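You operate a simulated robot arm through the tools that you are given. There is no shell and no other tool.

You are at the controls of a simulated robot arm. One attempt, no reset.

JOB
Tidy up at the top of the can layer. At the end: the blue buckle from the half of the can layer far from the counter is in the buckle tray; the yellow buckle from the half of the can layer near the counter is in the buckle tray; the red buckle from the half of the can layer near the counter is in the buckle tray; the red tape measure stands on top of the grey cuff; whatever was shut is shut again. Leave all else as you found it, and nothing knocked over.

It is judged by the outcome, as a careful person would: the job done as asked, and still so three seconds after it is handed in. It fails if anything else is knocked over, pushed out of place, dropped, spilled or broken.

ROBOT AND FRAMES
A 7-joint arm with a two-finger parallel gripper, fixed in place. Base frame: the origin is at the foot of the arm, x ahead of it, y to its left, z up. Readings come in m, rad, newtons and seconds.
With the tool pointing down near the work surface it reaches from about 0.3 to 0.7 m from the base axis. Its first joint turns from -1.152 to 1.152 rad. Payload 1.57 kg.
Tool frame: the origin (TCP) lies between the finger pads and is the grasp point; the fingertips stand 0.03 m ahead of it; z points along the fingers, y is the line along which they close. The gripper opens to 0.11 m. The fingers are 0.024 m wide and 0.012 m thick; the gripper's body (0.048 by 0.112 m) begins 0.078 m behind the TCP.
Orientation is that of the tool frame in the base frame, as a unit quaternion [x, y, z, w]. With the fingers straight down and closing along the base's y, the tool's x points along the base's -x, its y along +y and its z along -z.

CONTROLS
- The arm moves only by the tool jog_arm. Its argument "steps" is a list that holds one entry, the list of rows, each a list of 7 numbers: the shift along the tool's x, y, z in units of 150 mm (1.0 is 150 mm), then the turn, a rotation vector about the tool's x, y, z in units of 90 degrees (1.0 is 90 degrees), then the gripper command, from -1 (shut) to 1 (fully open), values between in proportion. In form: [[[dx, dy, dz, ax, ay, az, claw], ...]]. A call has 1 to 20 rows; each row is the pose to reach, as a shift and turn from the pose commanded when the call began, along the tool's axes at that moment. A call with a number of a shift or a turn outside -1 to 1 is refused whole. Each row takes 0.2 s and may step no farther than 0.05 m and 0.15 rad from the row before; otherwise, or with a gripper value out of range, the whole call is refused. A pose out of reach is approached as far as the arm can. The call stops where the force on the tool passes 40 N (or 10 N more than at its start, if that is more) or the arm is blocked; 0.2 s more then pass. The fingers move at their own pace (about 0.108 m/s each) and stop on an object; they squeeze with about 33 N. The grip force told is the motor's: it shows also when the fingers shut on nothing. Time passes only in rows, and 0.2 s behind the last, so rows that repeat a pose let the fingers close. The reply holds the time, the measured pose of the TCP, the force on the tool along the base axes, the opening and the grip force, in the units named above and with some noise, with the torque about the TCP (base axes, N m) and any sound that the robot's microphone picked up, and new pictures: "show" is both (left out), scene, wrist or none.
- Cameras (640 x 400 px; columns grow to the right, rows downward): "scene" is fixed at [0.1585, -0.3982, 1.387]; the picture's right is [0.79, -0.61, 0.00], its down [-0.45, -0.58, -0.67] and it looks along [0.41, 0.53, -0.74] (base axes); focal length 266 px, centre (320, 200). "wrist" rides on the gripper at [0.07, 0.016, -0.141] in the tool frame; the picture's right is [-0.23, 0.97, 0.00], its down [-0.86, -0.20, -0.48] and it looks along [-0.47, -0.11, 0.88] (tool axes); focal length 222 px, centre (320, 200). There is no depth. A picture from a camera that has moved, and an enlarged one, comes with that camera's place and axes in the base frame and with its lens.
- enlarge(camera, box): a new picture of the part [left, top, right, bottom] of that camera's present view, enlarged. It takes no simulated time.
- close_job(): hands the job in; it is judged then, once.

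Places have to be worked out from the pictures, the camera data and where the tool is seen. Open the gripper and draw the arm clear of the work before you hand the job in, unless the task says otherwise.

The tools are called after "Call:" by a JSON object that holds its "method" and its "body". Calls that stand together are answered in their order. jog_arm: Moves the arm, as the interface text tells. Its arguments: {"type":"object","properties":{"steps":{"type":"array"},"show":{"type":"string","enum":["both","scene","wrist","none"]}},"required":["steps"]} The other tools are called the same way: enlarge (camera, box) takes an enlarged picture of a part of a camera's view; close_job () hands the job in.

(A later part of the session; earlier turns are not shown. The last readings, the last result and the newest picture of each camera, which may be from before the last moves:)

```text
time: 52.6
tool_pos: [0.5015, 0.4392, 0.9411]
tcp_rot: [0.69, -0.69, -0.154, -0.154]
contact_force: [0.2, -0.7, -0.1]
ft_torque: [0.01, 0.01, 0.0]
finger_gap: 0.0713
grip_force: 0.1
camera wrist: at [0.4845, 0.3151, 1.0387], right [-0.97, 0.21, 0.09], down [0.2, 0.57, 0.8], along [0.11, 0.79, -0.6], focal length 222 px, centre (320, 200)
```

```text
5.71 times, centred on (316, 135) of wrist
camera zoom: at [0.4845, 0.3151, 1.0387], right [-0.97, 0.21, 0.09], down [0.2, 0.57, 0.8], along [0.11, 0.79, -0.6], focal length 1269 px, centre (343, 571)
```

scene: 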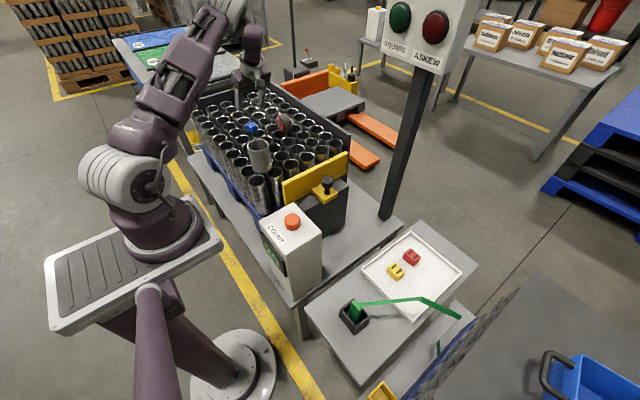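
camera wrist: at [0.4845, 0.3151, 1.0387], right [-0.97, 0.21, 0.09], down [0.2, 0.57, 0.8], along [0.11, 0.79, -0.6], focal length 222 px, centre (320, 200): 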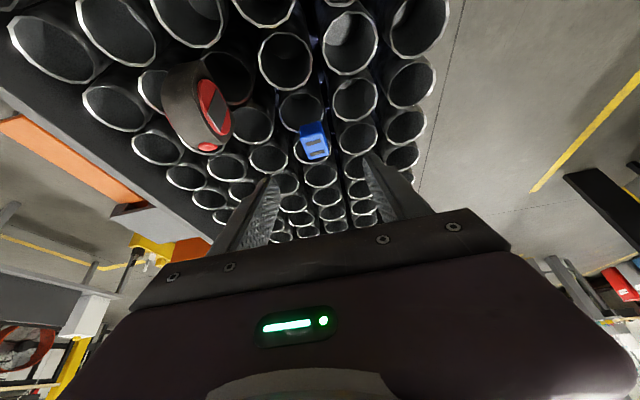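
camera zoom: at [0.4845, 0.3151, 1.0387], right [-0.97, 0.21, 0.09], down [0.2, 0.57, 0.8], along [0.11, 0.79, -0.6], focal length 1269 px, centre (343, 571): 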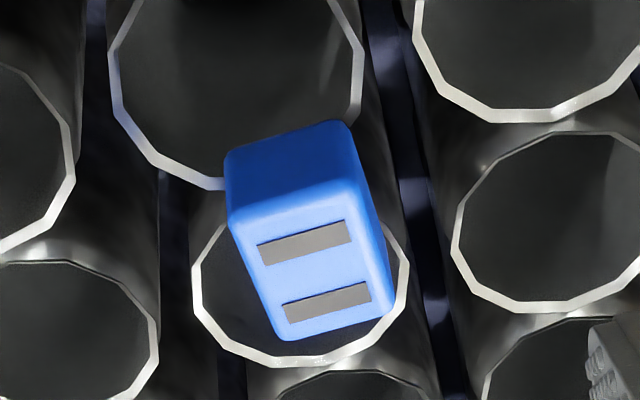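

Blue now sits at about (0.510, 0.508), aligned with the axes. It lies almost on the tool axis, so I advance 0.08 m along the tool with a small sideways correction and check again.

Call:
{"method": "jog_arm", "body": {"steps": [[[0, -0.02, 0.15, 0, 0, 0, 0.3], [0, -0.05, 0.3, 0, 0, 0, 0.3], [-0.007, -0.057, 0.45, 0, 0, 0, 0.3], [-0.007, -0.057, 0.533, 0, 0, 0, 0.3], [-0.007, -0.057, 0.533, 0, 0, 0, 0.3]]], "show": "both"}}

Call:
{"method": "enlarge", "body": {"camera": "wrist", "box": [220, 90, 412, 210]}}

Call:
{"method": "enlarge", "body": {"camera": "scene", "box": [220, 95, 300, 145]}}

```text
time: 53.8
tool_pos: [0.5097, 0.4735, 0.871]
tcp_rot: [0.691, -0.69, -0.153, -0.154]
contact_force: [-0.2, -0.6, 0.0]
ft_torque: [-0.01, 0.0, 0.0]
finger_gap: 0.0716
grip_force: 0.0
camera wrist: at [0.4923, 0.3499, 0.9674], right [-0.97, 0.21, 0.09], down [0.2, 0.57, 0.8], along [0.11, 0.79, -0.6], focal length 222 px, centre (320, 200)
```

scene: 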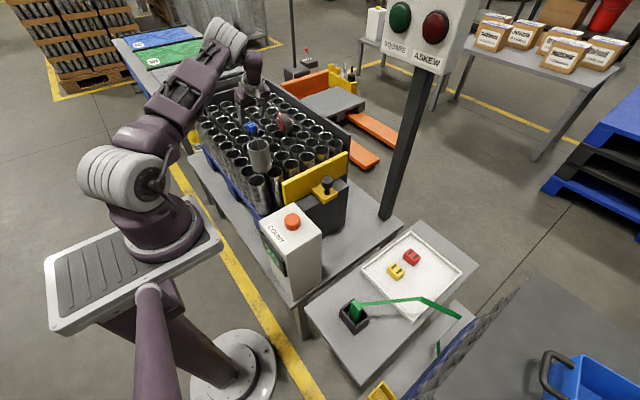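
wrist: 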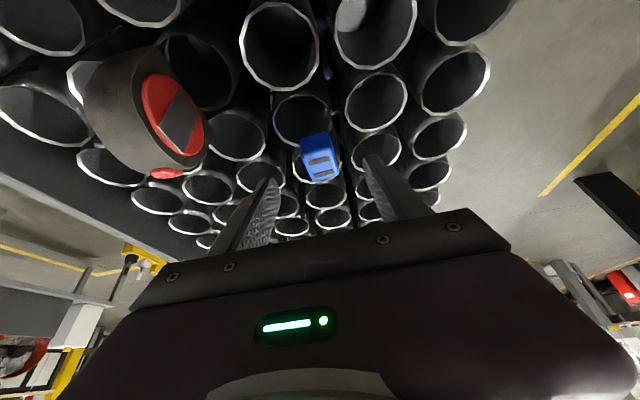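

```text
3.33 times, centred on (316, 150) of wrist
camera zoom: at [0.4923, 0.3499, 0.9674], right [-0.97, 0.21, 0.09], down [0.2, 0.57, 0.8], along [0.11, 0.79, -0.6], focal length 740 px, centre (333, 367)
```

zoom: 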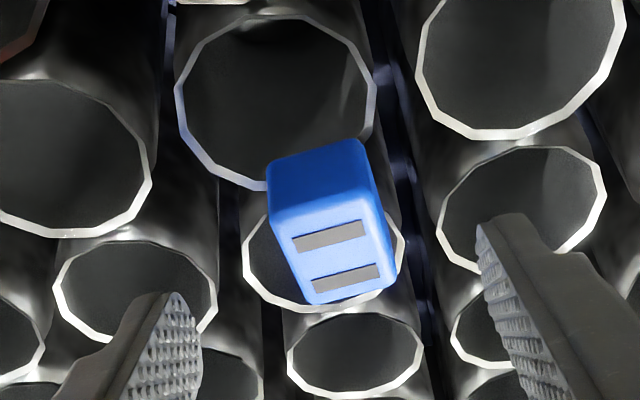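

```text
8.00 times, centred on (260, 120) of scene
camera zoom: at [0.1585, -0.3982, 1.387], right [0.79, -0.61, 0.0], down [-0.45, -0.58, -0.67], along [0.41, 0.53, -0.74], focal length 2125 px, centre (800, 840)
```

zoom: 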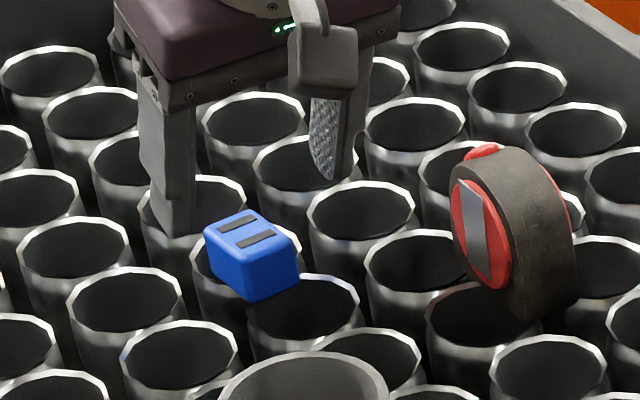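

Blue is centred between the fingers in x, with its centre about 6 mm further out than the tool axis. I make the final approach to TCP (0.510, 0.4995, 0.8195) and hold before closing.

Call:
{"method": "jog_arm", "body": {"steps": [[[-0.012, 0, 0.1, 0, 0, 0, 0.3], [-0.012, 0, 0.2, 0, 0, 0, 0.3], [-0.012, 0, 0.3, 0, 0, 0, 0.3], [-0.012, 0, 0.384, 0, 0, 0, 0.3], [-0.012, 0, 0.384, 0, 0, 0, 0.3]]], "show": "both"}}

Call:
{"method": "enlarge", "body": {"camera": "wrist", "box": [220, 110, 412, 230]}}

Call:
{"method": "enlarge", "body": {"camera": "scene", "box": [220, 95, 300, 145]}}

```text
time: 55.0
tool_pos: [0.5111, 0.499, 0.8192]
tcp_rot: [0.691, -0.69, -0.152, -0.153]
contact_force: [-2.0, -9.1, 12.8]
ft_torque: [-0.29, 0.57, 0.39]
finger_gap: 0.0732
grip_force: 0.4
camera wrist: at [0.4938, 0.3756, 0.9172], right [-0.97, 0.21, 0.09], down [0.2, 0.57, 0.8], along [0.11, 0.79, -0.6], focal length 222 px, centre (320, 200)
```

scene: 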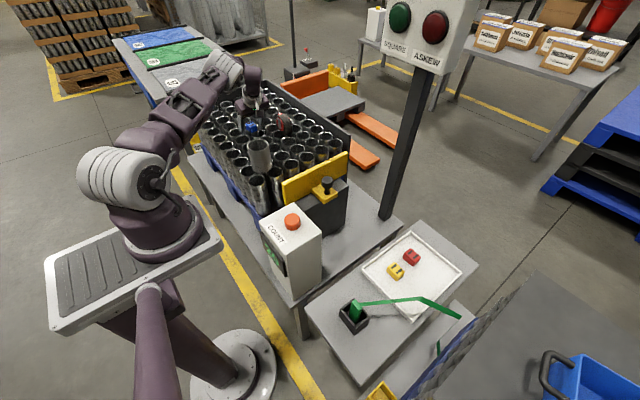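
wrist: 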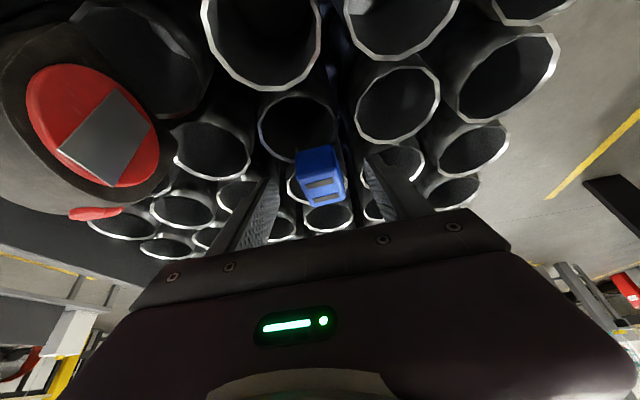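

```text
3.33 times, centred on (316, 170) of wrist
camera zoom: at [0.4938, 0.3756, 0.9172], right [-0.97, 0.21, 0.09], down [0.2, 0.57, 0.8], along [0.11, 0.79, -0.6], focal length 740 px, centre (333, 300)
```

zoom: 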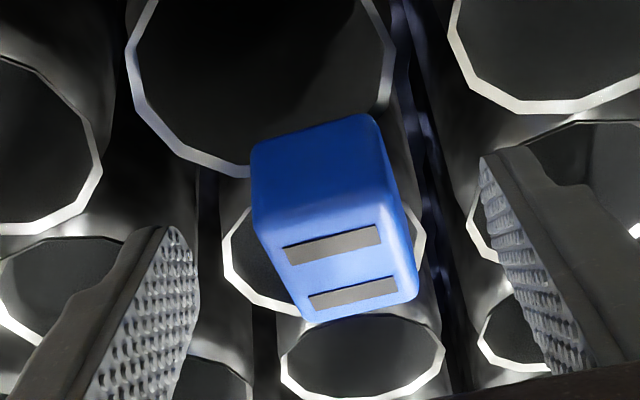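

```text
8.00 times, centred on (260, 120) of scene
camera zoom: at [0.1582, -0.3986, 1.3869], right [0.79, -0.61, 0.0], down [-0.45, -0.58, -0.67], along [0.41, 0.53, -0.74], focal length 2125 px, centre (800, 840)
```

zoom: 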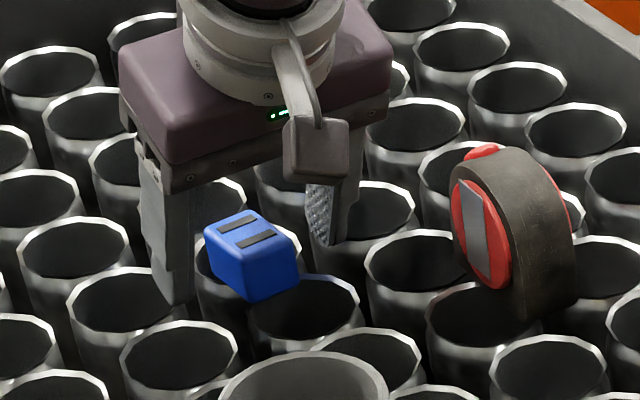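

A fingertip is pressing on a can rim (about 13 N up on the −x finger). I raise 6 mm straight up before closing.

Call:
{"method": "jog_arm", "body": {"steps": [[[-0.017, 0, -0.036, 0, 0, 0, 0.3], [-0.017, 0, -0.036, 0, 0, 0, 0.3]]], "show": "none"}}

Call:
{"method": "enlarge", "body": {"camera": "wrist", "box": [220, 110, 412, 230]}}

Call:
{"method": "enlarge", "body": {"camera": "scene", "box": [180, 75, 360, 187]}}

```text
time: 55.6
tool_pos: [0.5104, 0.5002, 0.825]
tcp_rot: [-0.69, 0.691, 0.153, 0.153]
contact_force: [-0.2, -0.8, -0.6]
ft_torque: [0.03, 0.02, 0.0]
finger_gap: 0.0716
grip_force: 0.0
```

```text
3.33 times, centred on (316, 170) of wrist
camera zoom: at [0.4928, 0.3766, 0.9224], right [-0.97, 0.21, 0.1], down [0.2, 0.57, 0.8], along [0.11, 0.79, -0.6], focal length 740 px, centre (333, 300)
```

zoom: 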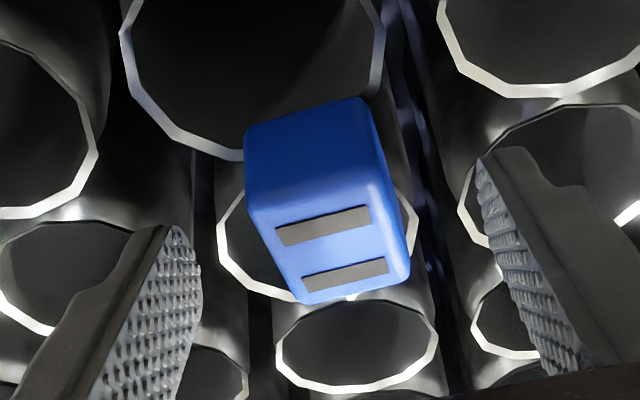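

```text
3.56 times, centred on (270, 131) of scene
camera zoom: at [0.1585, -0.3982, 1.387], right [0.79, -0.61, 0.0], down [-0.45, -0.58, -0.67], along [0.41, 0.53, -0.74], focal length 944 px, centre (498, 445)
```

zoom: 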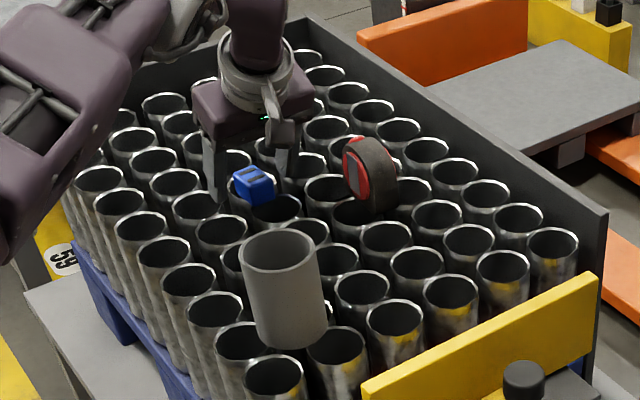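

Clear of the rims, with blue undisturbed between the pads. Closing now.

Call:
{"method": "jog_arm", "body": {"steps": [[[0, 0, 0, 0, 0, 0, 0.0], [0, 0, 0, 0, 0, 0, -0.3], [0, 0, 0, 0, 0, 0, -1], [0, 0, 0, 0, 0, 0, -1], [0, 0, 0, 0, 0, 0, -1]]], "show": "both"}}

Call:
{"method": "enlarge", "body": {"camera": "wrist", "box": [220, 110, 412, 230]}}

```text
time: 56.8
tool_pos: [0.5106, 0.4998, 0.825]
tcp_rot: [-0.69, 0.691, 0.152, 0.154]
contact_force: [-0.8, 0.6, 0.5]
ft_torque: [0.01, 0.05, -0.04]
finger_gap: 0.0289
grip_force: 32.8
camera wrist: at [0.493, 0.3766, 0.9227], right [-0.97, 0.21, 0.1], down [0.2, 0.57, 0.8], along [0.11, 0.79, -0.6], focal length 222 px, centre (320, 200)
```

scene: 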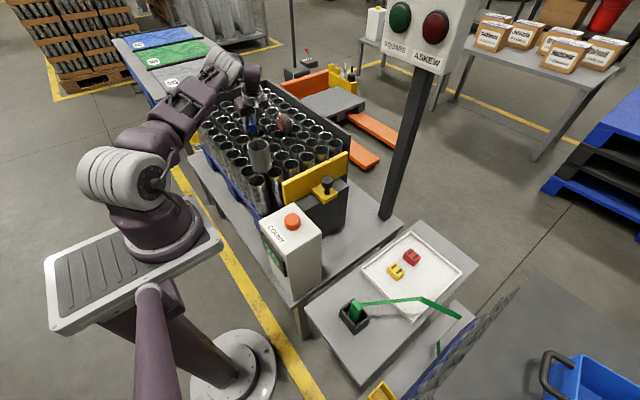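
wrist: 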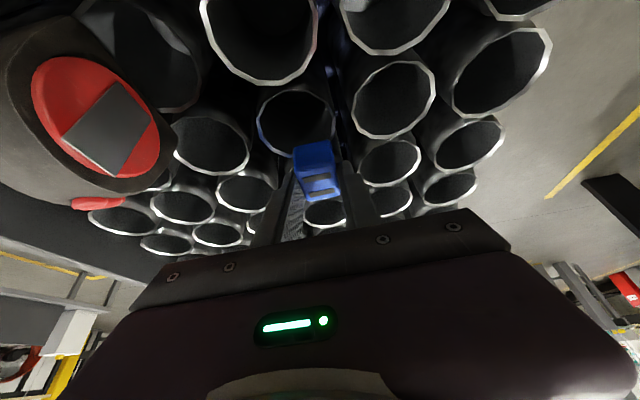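

```text
3.33 times, centred on (316, 170) of wrist
camera zoom: at [0.493, 0.3766, 0.9227], right [-0.97, 0.21, 0.1], down [0.2, 0.57, 0.8], along [0.11, 0.79, -0.6], focal length 740 px, centre (333, 300)
```

zoom: 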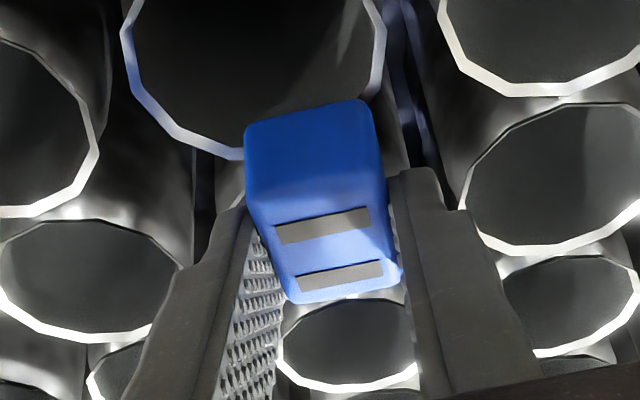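

Blue gripped (0.0289 m, 33 N). I lift straight up, then draw back inward.

Call:
{"method": "jog_arm", "body": {"steps": [[[-0.042, 0, -0.091, 0, 0, 0, -1], [-0.113, 0, -0.242, 0, 0, 0, -1], [-0.077, 0, -0.479, 0, 0, 0, -1], [0.02, 0, -0.745, 0, 0, 0, -1], [0.02, 0, -0.745, 0, 0, 0, -1]]], "show": "both"}}

Call:
{"method": "enlarge", "body": {"camera": "scene", "box": [180, 75, 360, 187]}}

```text
time: 58.0
tool_pos: [0.5087, 0.4479, 0.9232]
tcp_rot: [-0.69, 0.691, 0.152, 0.154]
contact_force: [1.1, 0.4, -0.3]
ft_torque: [0.01, 0.0, 0.0]
finger_gap: 0.0291
grip_force: 32.8
camera wrist: at [0.4922, 0.3241, 1.0215], right [-0.97, 0.21, 0.1], down [0.2, 0.57, 0.8], along [0.11, 0.79, -0.6], focal length 222 px, centre (320, 200)
```

scene: 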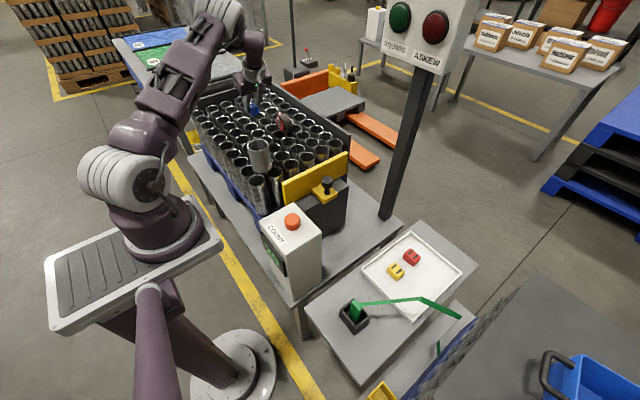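
wrist: 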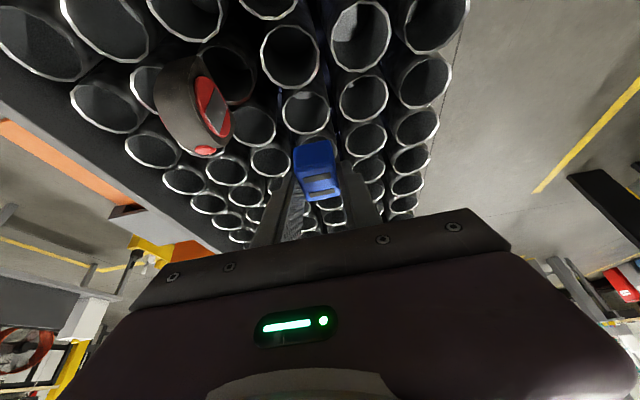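

```text
3.56 times, centred on (270, 131) of scene
camera zoom: at [0.1584, -0.3982, 1.387], right [0.79, -0.61, 0.0], down [-0.45, -0.58, -0.67], along [0.41, 0.53, -0.74], focal length 944 px, centre (498, 445)
```

zoom: 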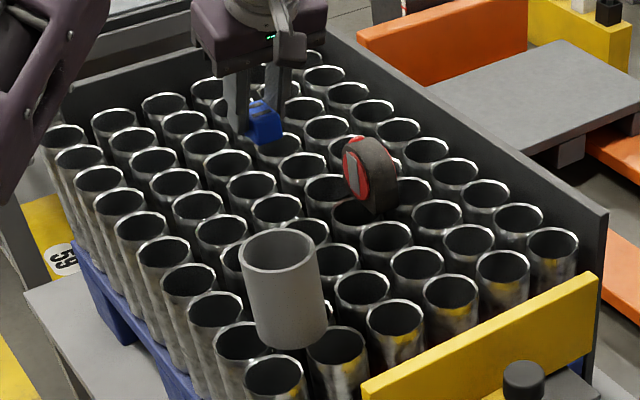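

Lifted cleanly, and the cans and tape are undisturbed. I carry blue inward and upward to about (0.46, 0.30, 0.98), keeping the lean.

Call:
{"method": "jog_arm", "body": {"steps": [[[0.18, 0.08, -0.19, 0, 0, 0, -1], [0.36, 0.16, -0.38, 0, 0, 0, -1], [0.545, 0.245, -0.57, 0, 0, 0, -1], [0.727, 0.327, -0.759, 0, 0, 0, -1], [0.727, 0.327, -0.759, 0, 0, 0, -1]]], "show": "none"}}

```text
time: 59.2
tool_pos: [0.4599, 0.3047, 0.981]
tcp_rot: [0.691, -0.69, -0.152, -0.153]
contact_force: [0.3, 0.0, -0.6]
ft_torque: [0.0, 0.04, -0.02]
finger_gap: 0.0289
grip_force: 32.9
```

Now I turn −90° about the vertical (keeping the lean, which will then point toward +x) at this clear height.

Call:
{"method": "jog_arm", "body": {"steps": [[[0, 0, 0, 0.035, 0, 0.0755, -1], [0, 0, 0, 0.0705, 0, 0.151, -1], [0, 0, 0, 0.1058, 0, 0.2265, -1], [0, 0, 0, 0.141, 0, 0.302, -1], [0, 0, 0, 0.1763, 0, 0.3775, -1], [0, 0, 0, 0.2115, 0, 0.453, -1], [0, 0, 0, 0.2468, 0, 0.5285, -1], [0, 0, 0, 0.282, 0, 0.604, -1], [0, 0, 0, 0.3173, 0, 0.6795, -1], [0, 0, 0, 0.3525, 0, 0.755, -1], [0, 0, 0, 0.3878, 0, 0.8305, -1], [0, 0, 0, 0.423, 0, 0.906, -1], [0, 0, 0, 0.423, 0, 0.906, -1]]], "show": "both"}}

```text
time: 62.0
tool_pos: [0.4591, 0.3029, 0.9806]
tcp_rot: [0.0, 0.976, 0.0, 0.217]
contact_force: [0.3, -0.3, -0.9]
ft_torque: [0.03, 0.02, 0.01]
finger_gap: 0.0288
grip_force: 33.4
camera wrist: at [0.3366, 0.3188, 1.0788], right [0.21, 0.97, 0.1], down [0.57, -0.2, 0.8], along [0.79, -0.11, -0.6], focal length 222 px, centre (320, 200)
```

scene: 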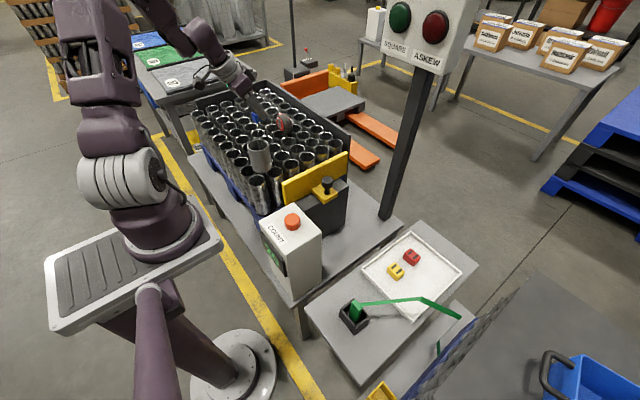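
wrist: 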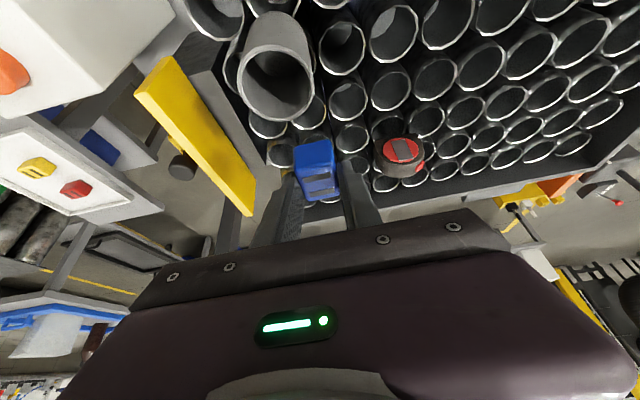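

Turned as planned. This view also shows the tape and cuff well, so I zoom for measurements before moving on.

Call:
{"method": "enlarge", "body": {"camera": "wrist", "box": [330, 90, 490, 190]}}

Call:
{"method": "enlarge", "body": {"camera": "wrist", "box": [210, 0, 370, 130]}}

```text
4.00 times, centred on (410, 140) of wrist
camera zoom: at [0.3366, 0.3188, 1.0788], right [0.21, 0.97, 0.1], down [0.57, -0.2, 0.8], along [0.79, -0.11, -0.6], focal length 888 px, centre (-40, 440)
```

zoom: 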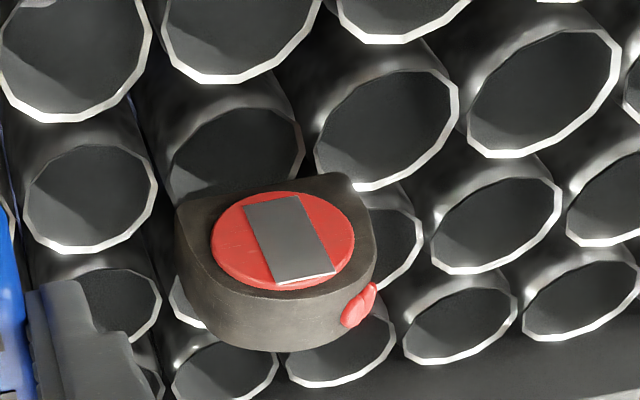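

```text
3.08 times, centred on (290, 65) of wrist
camera zoom: at [0.3366, 0.3188, 1.0788], right [0.21, 0.97, 0.1], down [0.57, -0.2, 0.8], along [0.79, -0.11, -0.6], focal length 684 px, centre (412, 615)
```

zoom: 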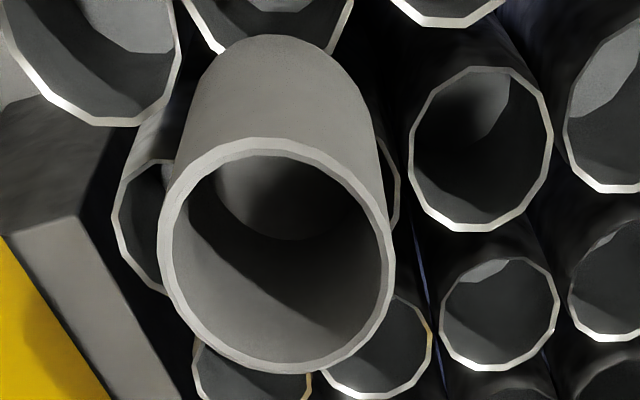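

Tape: about x 0.60–0.63, y 0.387–0.460, z 0.785–0.848, flat bottom about 0.073 m wide. Cuff: outer Ø≈0.071, inner Ø≈0.063, so the tape can straddle the rim. Now I carry blue toward the tray.

Call:
{"method": "jog_arm", "body": {"steps": [[[0, -0.25, 0, 0, 0, 0, -1], [0, -0.5, 0, 0, 0, 0, -1], [0, -0.75, 0, 0, 0, 0, -1], [0, -1.0, 0, 0, 0, 0, -1]]], "show": "none"}}

```text
time: 63.0
tool_pos: [0.4575, 0.1541, 0.9824]
tcp_rot: [-0.001, 0.976, 0.001, 0.217]
contact_force: [-0.1, -0.4, -1.0]
ft_torque: [0.03, 0.02, 0.06]
finger_gap: 0.0286
grip_force: 32.8
```

Next 0.15 m.

Call:
{"method": "jog_arm", "body": {"steps": [[[0, -0.25, 0, 0, 0, 0, -1], [0, -0.5, 0, 0, 0, 0, -1], [0, -0.75, 0, 0, 0, 0, -1], [0, -1.0, 0, 0, 0, 0, -1]]], "show": "none"}}

```text
time: 64.0
tool_pos: [0.4592, 0.0031, 0.9826]
tcp_rot: [-0.001, 0.976, 0.001, 0.217]
contact_force: [0.5, -0.1, 0.0]
ft_torque: [0.03, -0.01, 0.01]
finger_gap: 0.0288
grip_force: 32.7
```

And another 0.15 m, with a look.

Call:
{"method": "jog_arm", "body": {"steps": [[[0, -0.25, 0, 0, 0, 0, -1], [0, -0.5, 0, 0, 0, 0, -1], [0, -0.75, 0, 0, 0, 0, -1], [0, -1.0, 0, 0, 0, 0, -1]]], "show": "both"}}

```text
time: 65.0
tool_pos: [0.4594, -0.1484, 0.9822]
tcp_rot: [-0.001, 0.976, 0.0, 0.216]
contact_force: [0.0, 0.2, 0.1]
ft_torque: [0.02, 0.0, 0.02]
finger_gap: 0.0288
grip_force: 32.8
camera wrist: at [0.3363, -0.1325, 1.0793], right [0.21, 0.97, 0.09], down [0.57, -0.2, 0.8], along [0.79, -0.11, -0.6], focal length 222 px, centre (320, 200)
```

scene: 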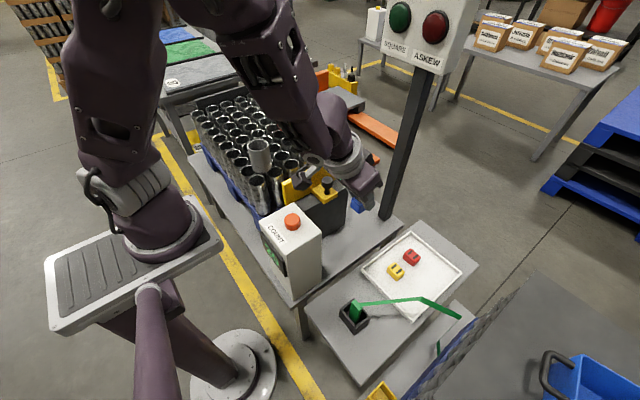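
wrist: 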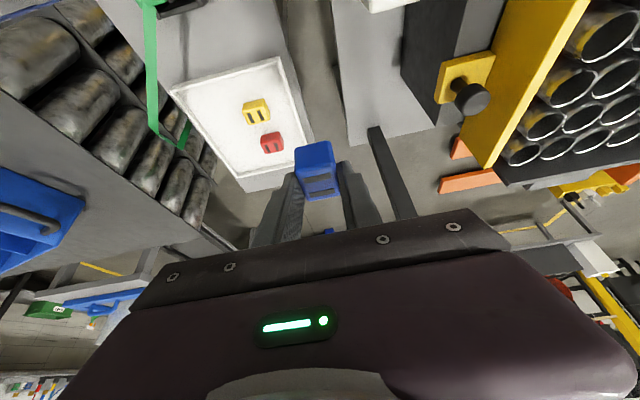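

Now over to above the third spot, around (0.60, −0.25, 0.90).

Call:
{"method": "jog_arm", "body": {"steps": [[[-0.1, -0.15, 0.15, 0, 0, 0, -1], [-0.22, -0.3, 0.31, 0, 0, 0, -1], [-0.35, -0.45, 0.5, 0, 0, 0, -1], [-0.49, -0.57, 0.69, 0, 0, 0, -1], [-0.623, -0.683, 0.887, 0, 0, 0, -1], [-0.623, -0.683, 0.887, 0, 0, 0, -1]]], "show": "both"}}

```text
time: 66.4
tool_pos: [0.5996, -0.2479, 0.9005]
tcp_rot: [0.0, 0.976, 0.0, 0.217]
contact_force: [0.0, -1.0, -1.0]
ft_torque: [0.01, 0.0, 0.02]
finger_gap: 0.0287
grip_force: 32.9
camera wrist: at [0.476, -0.233, 0.9988], right [0.2, 0.97, 0.1], down [0.57, -0.2, 0.8], along [0.79, -0.11, -0.6], focal length 222 px, centre (320, 200)
```

scene: 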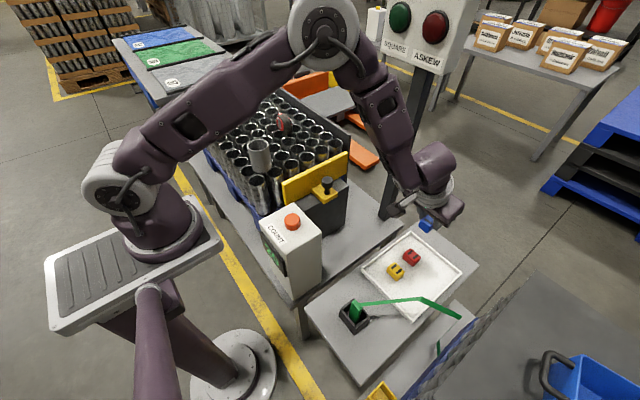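
wrist: 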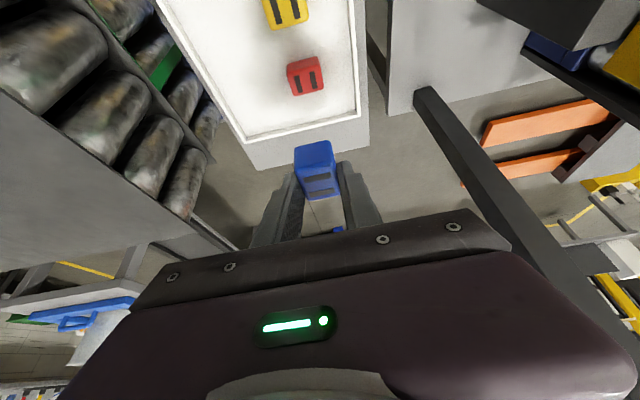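

Blue is over the free end of the tray. I shift out to x≈0.635, then lower to about 2 cm above contact.

Call:
{"method": "jog_arm", "body": {"steps": [[[-0.157, -0.013, 0.221, 0, 0, 0, -1], [-0.045, -0.013, 0.462, 0, 0, 0, -1], [0.068, -0.013, 0.704, 0, 0, 0, -1], [0.168, -0.013, 0.918, 0, 0, 0, -1], [0.168, -0.013, 0.918, 0, 0, 0, -1]]], "show": "both"}}

Call:
{"method": "enlarge", "body": {"camera": "scene", "box": [370, 220, 482, 290]}}

```text
time: 67.6
tool_pos: [0.6349, -0.251, 0.7646]
tcp_rot: [0.0, 0.976, 0.001, 0.217]
contact_force: [0.2, 0.2, 0.2]
ft_torque: [-0.03, 0.0, 0.02]
finger_gap: 0.0287
grip_force: 33.4
camera wrist: at [0.5122, -0.2347, 0.863], right [0.21, 0.97, 0.1], down [0.57, -0.2, 0.8], along [0.79, -0.11, -0.6], focal length 222 px, centre (320, 200)
```

scene: 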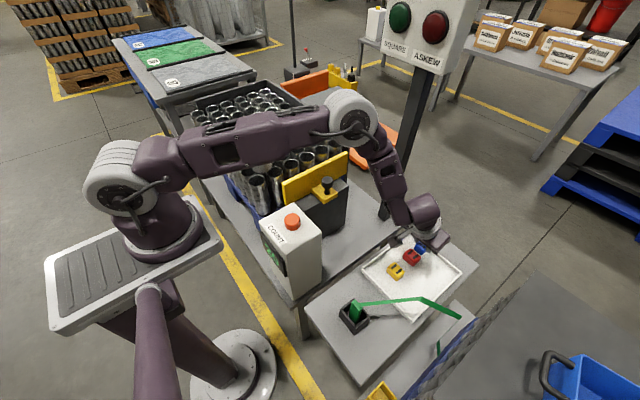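
wrist: 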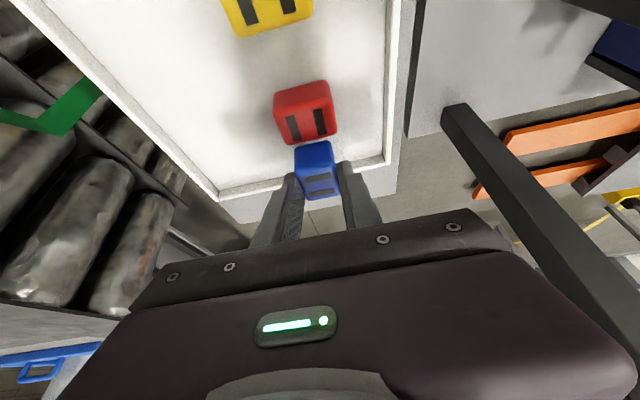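

```text
5.71 times, centred on (426, 255) of scene
camera zoom: at [0.1585, -0.3982, 1.387], right [0.79, -0.61, 0.0], down [-0.45, -0.58, -0.67], along [0.41, 0.53, -0.74], focal length 1518 px, centre (-286, -114)
```

zoom: 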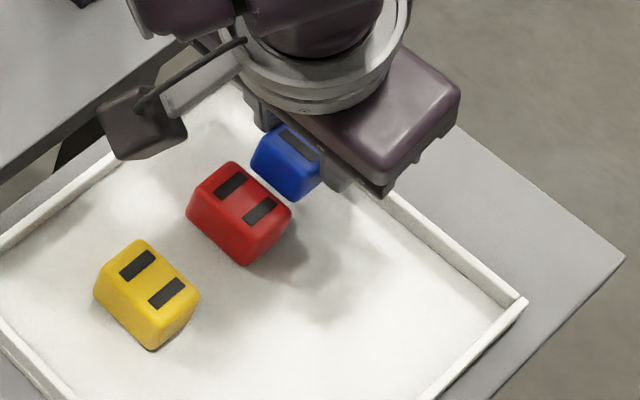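

Blue's near edge is about 1 cm beyond red, and it is level. I lower 16 mm straight down.

Call:
{"method": "jog_arm", "body": {"steps": [[[0.015, 0, 0.032, 0, 0, 0, -1], [0.03, 0, 0.065, 0, 0, 0, -1], [0.045, 0, 0.097, 0, 0, 0, -1]]], "show": "none"}}

```text
time: 68.4
tool_pos: [0.6374, -0.252, 0.7497]
tcp_rot: [0.0, 0.976, 0.0, 0.217]
contact_force: [0.4, -0.5, -0.1]
ft_torque: [0.03, 0.02, -0.01]
finger_gap: 0.0287
grip_force: 33.4
```

No contact yet; I step down about 2 mm per row.

Call:
{"method": "jog_arm", "body": {"steps": [[[0.0056, 0, 0.012, 0, 0, 0, -1], [0.011, 0, 0.024, 0, 0, 0, -1], [0.011, 0, 0.024, 0, 0, 0, -1]]], "show": "none"}}

```text
time: 69.2
tool_pos: [0.6379, -0.2515, 0.7454]
tcp_rot: [0.0, 0.976, 0.0, 0.217]
contact_force: [0.3, -0.5, -1.3]
ft_torque: [-0.01, 0.02, 0.0]
finger_gap: 0.0286
grip_force: 33.1
```

Still free; a further 3 mm in small rows.

Call:
{"method": "jog_arm", "body": {"steps": [[[0.0056, 0, 0.012, 0, 0, 0, -1], [0.0085, 0, 0.018, 0, 0, 0, -1]]], "show": "wrist"}}

Call:
{"method": "enlarge", "body": {"camera": "scene", "box": [370, 220, 482, 290]}}

```text
time: 69.8
tool_pos: [0.6378, -0.251, 0.7451]
tcp_rot: [0.001, 0.976, -0.001, 0.219]
contact_force: [-6.2, 1.9, 24.6]
ft_torque: [0.04, 0.22, 0.01]
finger_gap: 0.0288
grip_force: 33.0
camera wrist: at [0.5142, -0.2357, 0.8418], right [0.21, 0.97, 0.1], down [0.57, -0.2, 0.8], along [0.8, -0.11, -0.59], focal length 222 px, centre (320, 200)
```

wrist: 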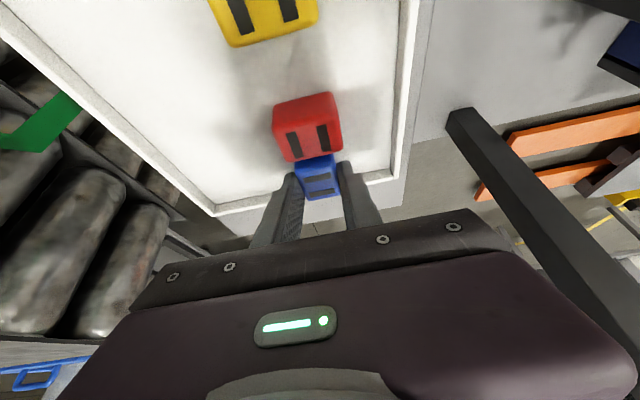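

```text
5.71 times, centred on (426, 255) of scene
camera zoom: at [0.1578, -0.398, 1.3872], right [0.79, -0.61, 0.0], down [-0.45, -0.58, -0.67], along [0.41, 0.53, -0.74], focal length 1518 px, centre (-286, -114)
```

zoom: 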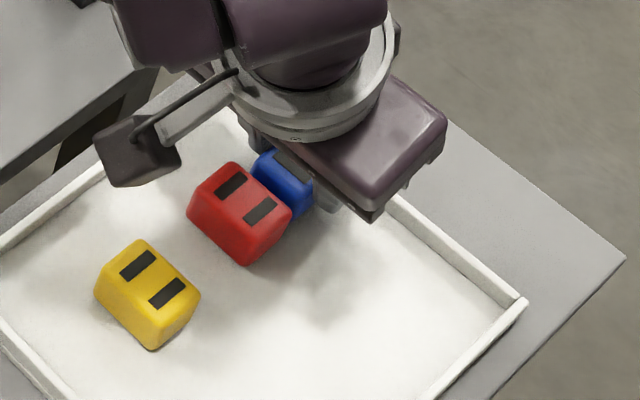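

Blue has touched down at the expected height. I relieve 1 mm, open to about 0.05 m, and rise straight up.

Call:
{"method": "jog_arm", "body": {"steps": [[[-0.003, 0, -0.006, 0, 0, 0, -1], [-0.003, 0, -0.006, 0, 0, 0, -0.3], [-0.003, 0, -0.006, 0, 0, 0, 0.0], [-0.003, 0, -0.006, 0, 0, 0, 0.0], [-0.028, 0, -0.06, 0, 0, 0, 0.0], [-0.113, 0, -0.242, 0, 0, 0, 0.0], [-0.225, 0, -0.483, 0, 0, 0, 0.0], [-0.338, 0, -0.725, 0, 0, 0, 0.0]]], "show": "both"}}

Call:
{"method": "enlarge", "body": {"camera": "scene", "box": [370, 220, 482, 290]}}

```text
time: 71.6
tool_pos: [0.6368, -0.2494, 0.8631]
tcp_rot: [0.0, 0.976, 0.0, 0.217]
contact_force: [0.6, -0.7, 0.2]
ft_torque: [0.03, 0.02, 0.03]
finger_gap: 0.0551
grip_force: 0.1
camera wrist: at [0.5131, -0.235, 0.9612], right [0.21, 0.97, 0.1], down [0.57, -0.2, 0.8], along [0.79, -0.11, -0.6], focal length 222 px, centre (320, 200)
```

scene: 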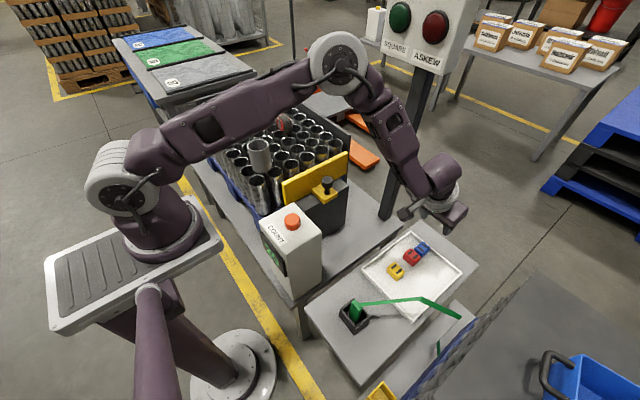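
wrist: 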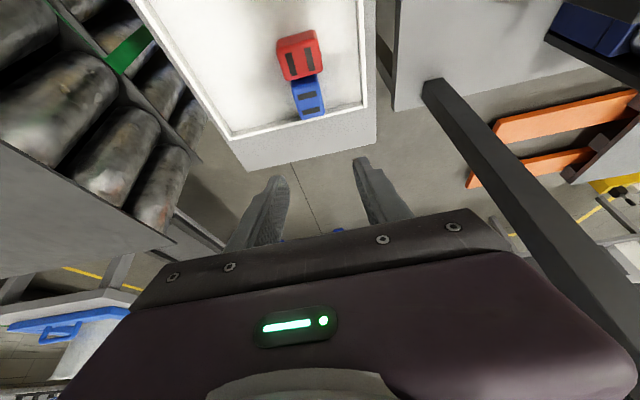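

```text
5.71 times, centred on (426, 255) of scene
camera zoom: at [0.1584, -0.3982, 1.387], right [0.79, -0.61, 0.0], down [-0.45, -0.58, -0.67], along [0.41, 0.53, -0.74], focal length 1518 px, centre (-286, -114)
```

zoom: 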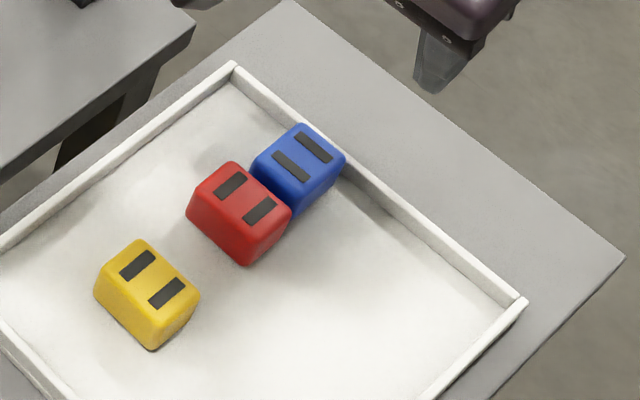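

All three buckles are in the tray. I zoom to confirm blue lies flat inside the rim.

Call:
{"method": "enlarge", "body": {"camera": "wrist", "box": [240, 10, 400, 140]}}

Call:
{"method": "enlarge", "body": {"camera": "scene", "box": [400, 225, 448, 255]}}

```text
3.08 times, centred on (320, 75) of wrist
camera zoom: at [0.5131, -0.235, 0.9612], right [0.21, 0.97, 0.1], down [0.57, -0.2, 0.8], along [0.79, -0.11, -0.6], focal length 684 px, centre (320, 585)
```

zoom: 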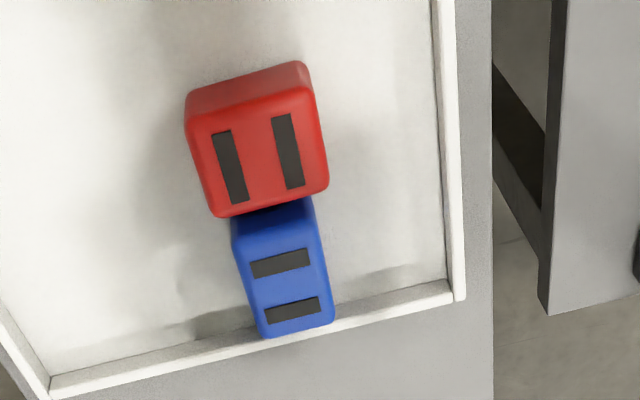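

```text
13.33 times, centred on (424, 240) of scene
camera zoom: at [0.1584, -0.3982, 1.387], right [0.79, -0.61, 0.0], down [-0.45, -0.58, -0.67], along [0.41, 0.53, -0.74], focal length 3542 px, centre (-1067, -333)
```

zoom: 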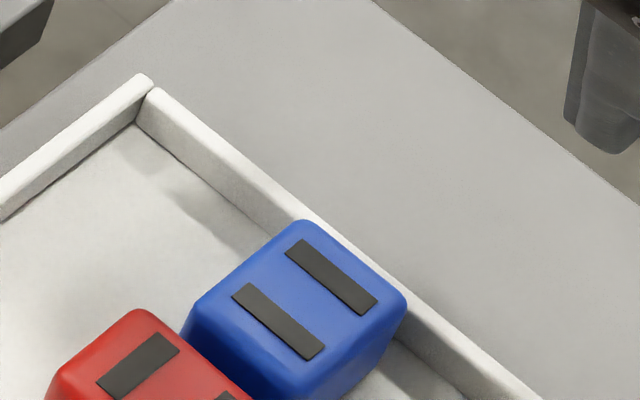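

Blue lies inside the rim, about 4 mm from the far wall, so all three buckles are done. Next is the tape. I withdraw upward and inward, then go back across.

Call:
{"method": "jog_arm", "body": {"steps": [[[0.13, 0.0, -0.193, 0, 0, 0, 0.3], [0.26, 0.06, -0.387, 0, 0, 0, 0.5], [0.391, 0.13, -0.58, 0, 0, 0, 0.8], [0.522, 0.23, -0.774, 0, 0, 0, 1], [0.652, 0.333, -0.967, 0, 0, 0, 1]]], "show": "none"}}

```text
time: 72.8
tool_pos: [0.4856, -0.2023, 0.9516]
tcp_rot: [-0.001, 0.976, 0.0, 0.217]
contact_force: [-0.5, 0.4, 0.5]
ft_torque: [-0.02, 0.0, -0.02]
finger_gap: 0.1102
grip_force: 0.0
```

Continuing +y with a small rise.

Call:
{"method": "jog_arm", "body": {"steps": [[[-0.04, 0.2, -0.09, 0, 0, 0, 1], [-0.085, 0.4, -0.181, 0, 0, 0, 1], [-0.085, 0.7, -0.181, 0, 0, 0, 1], [-0.085, 1.0, -0.181, 0, 0, 0, 1]]], "show": "none"}}

```text
time: 73.8
tool_pos: [0.4863, -0.0502, 0.9827]
tcp_rot: [-0.001, 0.976, 0.001, 0.217]
contact_force: [-0.3, 0.0, -0.4]
ft_torque: [0.0, 0.01, 0.01]
finger_gap: 0.1101
grip_force: 0.2
```

Next 0.15 m in +y.

Call:
{"method": "jog_arm", "body": {"steps": [[[0, 0.25, 0, 0, 0, 0, 1], [0, 0.5, 0, 0, 0, 0, 1], [0, 0.75, 0, 0, 0, 0, 1], [0, 1.0, 0, 0, 0, 0, 1]]], "show": "none"}}

```text
time: 74.8
tool_pos: [0.4871, 0.0999, 0.9826]
tcp_rot: [0.0, 0.976, 0.0, 0.218]
contact_force: [-0.3, 0.4, 1.0]
ft_torque: [-0.01, 0.0, 0.02]
finger_gap: 0.11
grip_force: 0.0
```

Next 0.15 m, with a picture to re-measure cuff and tape.

Call:
{"method": "jog_arm", "body": {"steps": [[[0, 0.25, 0, 0, 0, 0, 1], [0, 0.5, 0, 0, 0, 0, 1], [0, 0.75, 0, 0, 0, 0, 1], [0, 1.0, 0, 0, 0, 0, 1], [0, 1.0, 0, 0, 0, 0, 1]]], "show": "both"}}

Call:
{"method": "enlarge", "body": {"camera": "wrist", "box": [220, 0, 420, 125]}}

Call:
{"method": "enlarge", "body": {"camera": "wrist", "box": [340, 60, 560, 200]}}

Call:
{"method": "enlarge", "body": {"camera": "scene", "box": [230, 105, 310, 155]}}

```text
time: 76.0
tool_pos: [0.4876, 0.2501, 0.9829]
tcp_rot: [0.0, 0.976, 0.001, 0.217]
contact_force: [-0.7, -0.5, -0.4]
ft_torque: [0.0, -0.02, -0.03]
finger_gap: 0.1102
grip_force: 0.1
camera wrist: at [0.3643, 0.265, 1.0797], right [0.21, 0.97, 0.1], down [0.57, -0.2, 0.8], along [0.79, -0.11, -0.6], focal length 222 px, centre (320, 200)
```

scene: 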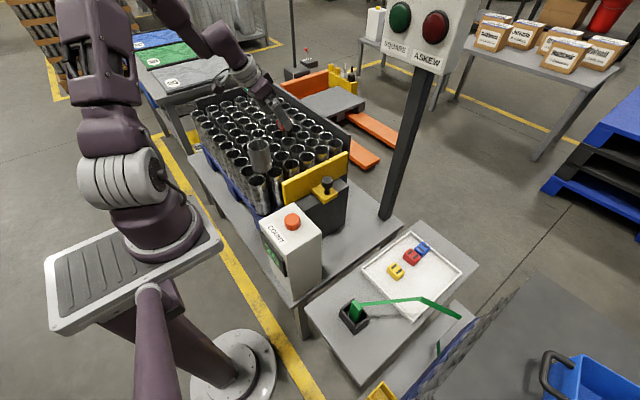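
wrist: 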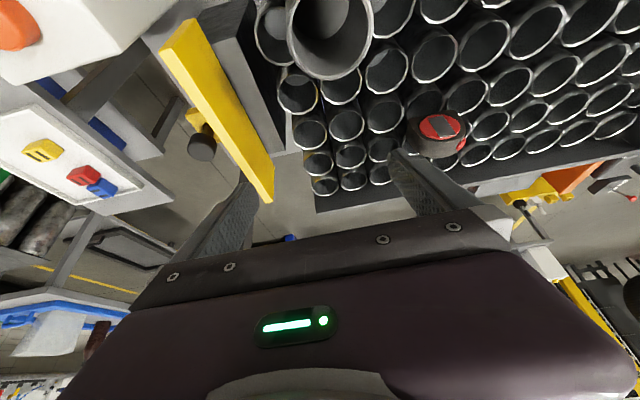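

```text
3.20 times, centred on (320, 62) of wrist
camera zoom: at [0.3643, 0.265, 1.0797], right [0.21, 0.97, 0.1], down [0.57, -0.2, 0.8], along [0.79, -0.11, -0.6], focal length 711 px, centre (320, 640)
```

zoom: 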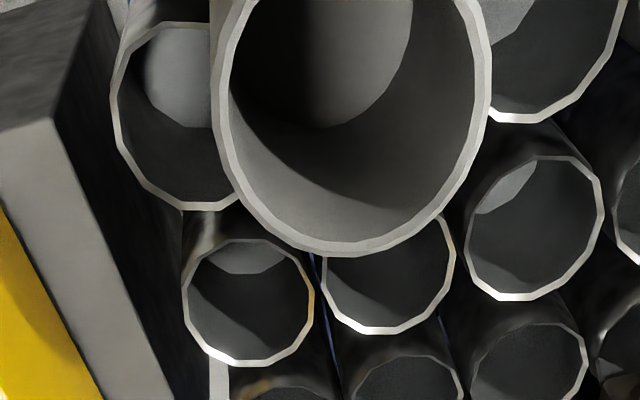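

```text
2.86 times, centred on (450, 130) of wrist
camera zoom: at [0.3643, 0.265, 1.0797], right [0.21, 0.97, 0.1], down [0.57, -0.2, 0.8], along [0.79, -0.11, -0.6], focal length 635 px, centre (-51, 400)
```

zoom: 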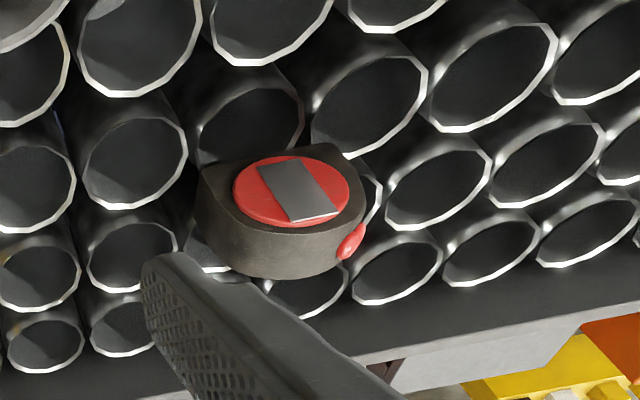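

```text
8.00 times, centred on (270, 130) of scene
camera zoom: at [0.1585, -0.3982, 1.387], right [0.79, -0.61, 0.0], down [-0.45, -0.58, -0.67], along [0.41, 0.53, -0.74], focal length 2125 px, centre (720, 760)
```

zoom: 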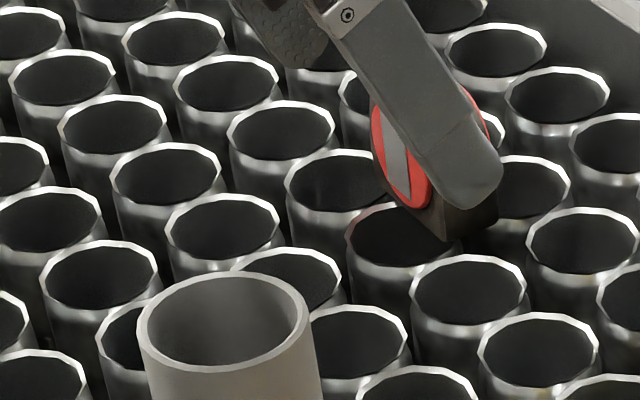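

Repeat measurements: tape centre y≈0.423 with front face x≈0.599, and cuff centre ≈(0.432, 0.281). I go to a hover over the cuff with a 30° lean to check it more precisely and confirm the placing pose is reachable.

Call:
{"method": "jog_arm", "body": {"steps": [[[0.15, 0.07, -0.04, 0, -0.02, 0, 1], [0.3, 0.14, -0.08, 0, -0.04, 0, 1], [0.444, 0.203, -0.112, 0, -0.0556, 0, 1], [0.444, 0.203, -0.112, 0, -0.0556, 0, 1]]], "show": "both"}}

Call:
{"method": "enlarge", "body": {"camera": "wrist", "box": [220, 20, 420, 145]}}

```text
time: 77.0
tool_pos: [0.4192, 0.2795, 0.9693]
tcp_rot: [0.001, 0.966, 0.0, 0.26]
contact_force: [-0.4, 1.3, 0.0]
ft_torque: [-0.01, 0.03, 0.02]
finger_gap: 0.11
grip_force: 0.0
camera wrist: at [0.2876, 0.2941, 1.056], right [0.2, 0.97, 0.11], down [0.5, -0.2, 0.84], along [0.84, -0.11, -0.53], focal length 222 px, centre (320, 200)
```

scene: 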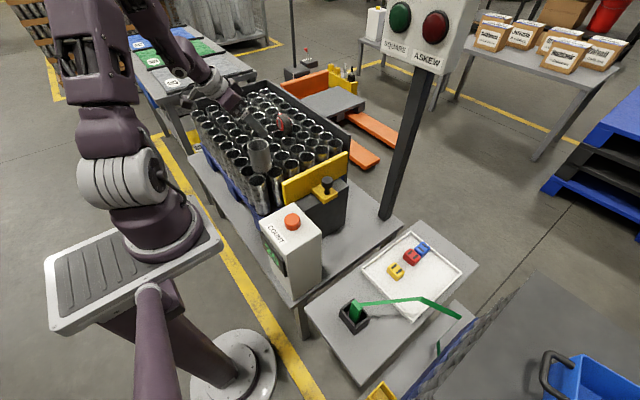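
wrist: 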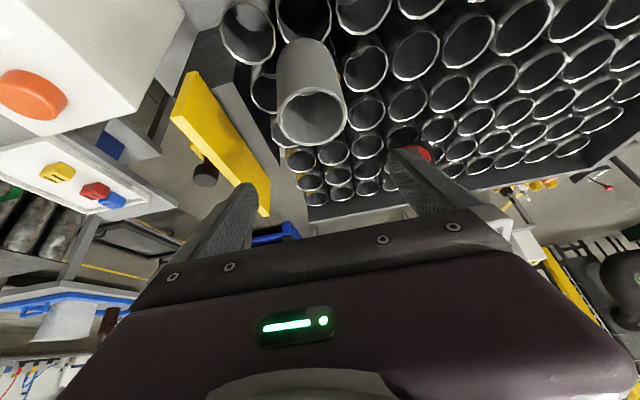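

```text
3.20 times, centred on (320, 82) of wrist
camera zoom: at [0.2876, 0.2941, 1.056], right [0.2, 0.97, 0.11], down [0.5, -0.2, 0.84], along [0.84, -0.11, -0.53], focal length 711 px, centre (320, 576)
```

zoom: 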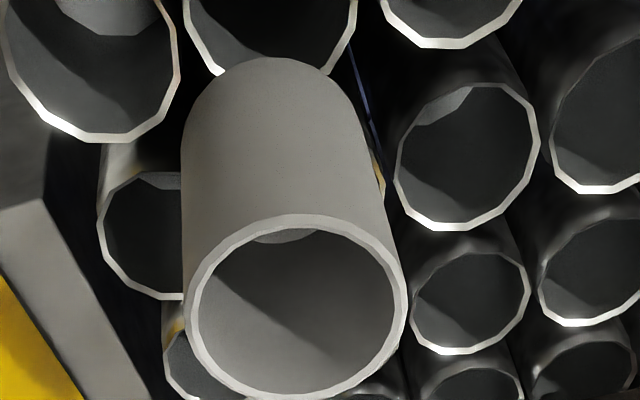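

Cuff centre ≈(0.433, 0.280) with rim z≈0.865, and the placing pose is reachable. Now I go over toward the tape with a 30° lean, to about (0.55, 0.423, 0.93).

Call:
{"method": "jog_arm", "body": {"steps": [[[-0.124, 0.19, 0.12, 0, 0, 0, 1], [-0.248, 0.38, 0.25, 0, 0, 0, 1], [-0.372, 0.57, 0.38, 0, 0, 0, 1], [-0.496, 0.76, 0.52, 0, 0, 0, 1], [-0.62, 0.95, 0.666, 0, 0, 0, 1], [-0.62, 0.95, 0.666, 0, 0, 0, 1]]], "show": "both"}}

Call:
{"method": "enlarge", "body": {"camera": "wrist", "box": [220, 70, 420, 195]}}

```text
time: 78.4
tool_pos: [0.5499, 0.4238, 0.929]
tcp_rot: [0.0, 0.966, 0.0, 0.259]
contact_force: [0.8, -0.1, -0.1]
ft_torque: [0.02, -0.01, 0.0]
finger_gap: 0.1098
grip_force: 0.0
camera wrist: at [0.4184, 0.4388, 1.0155], right [0.2, 0.97, 0.11], down [0.5, -0.2, 0.84], along [0.84, -0.11, -0.53], focal length 222 px, centre (320, 200)
```

scene: 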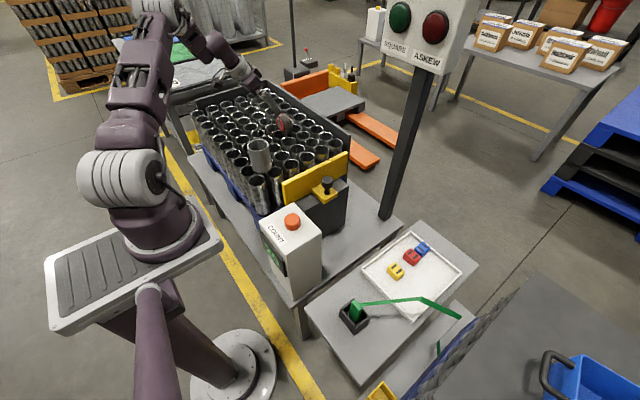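
wrist: 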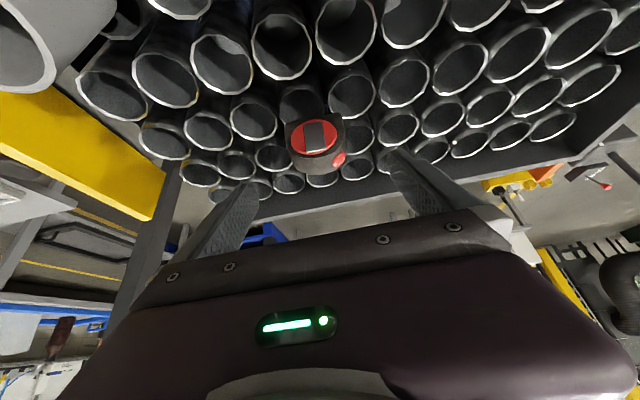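

```text
3.20 times, centred on (320, 132) of wrist
camera zoom: at [0.4184, 0.4388, 1.0155], right [0.2, 0.97, 0.11], down [0.5, -0.2, 0.84], along [0.84, -0.11, -0.53], focal length 711 px, centre (320, 416)
```

zoom: 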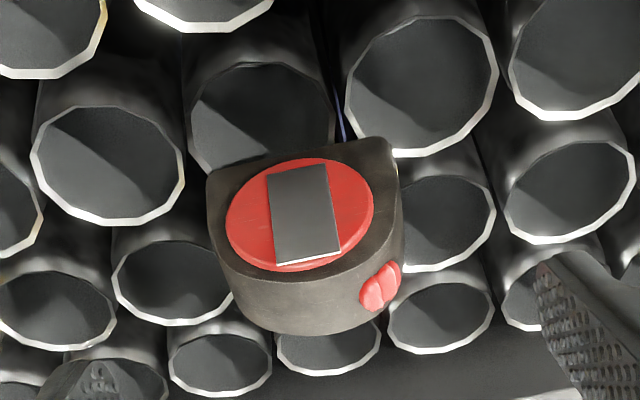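

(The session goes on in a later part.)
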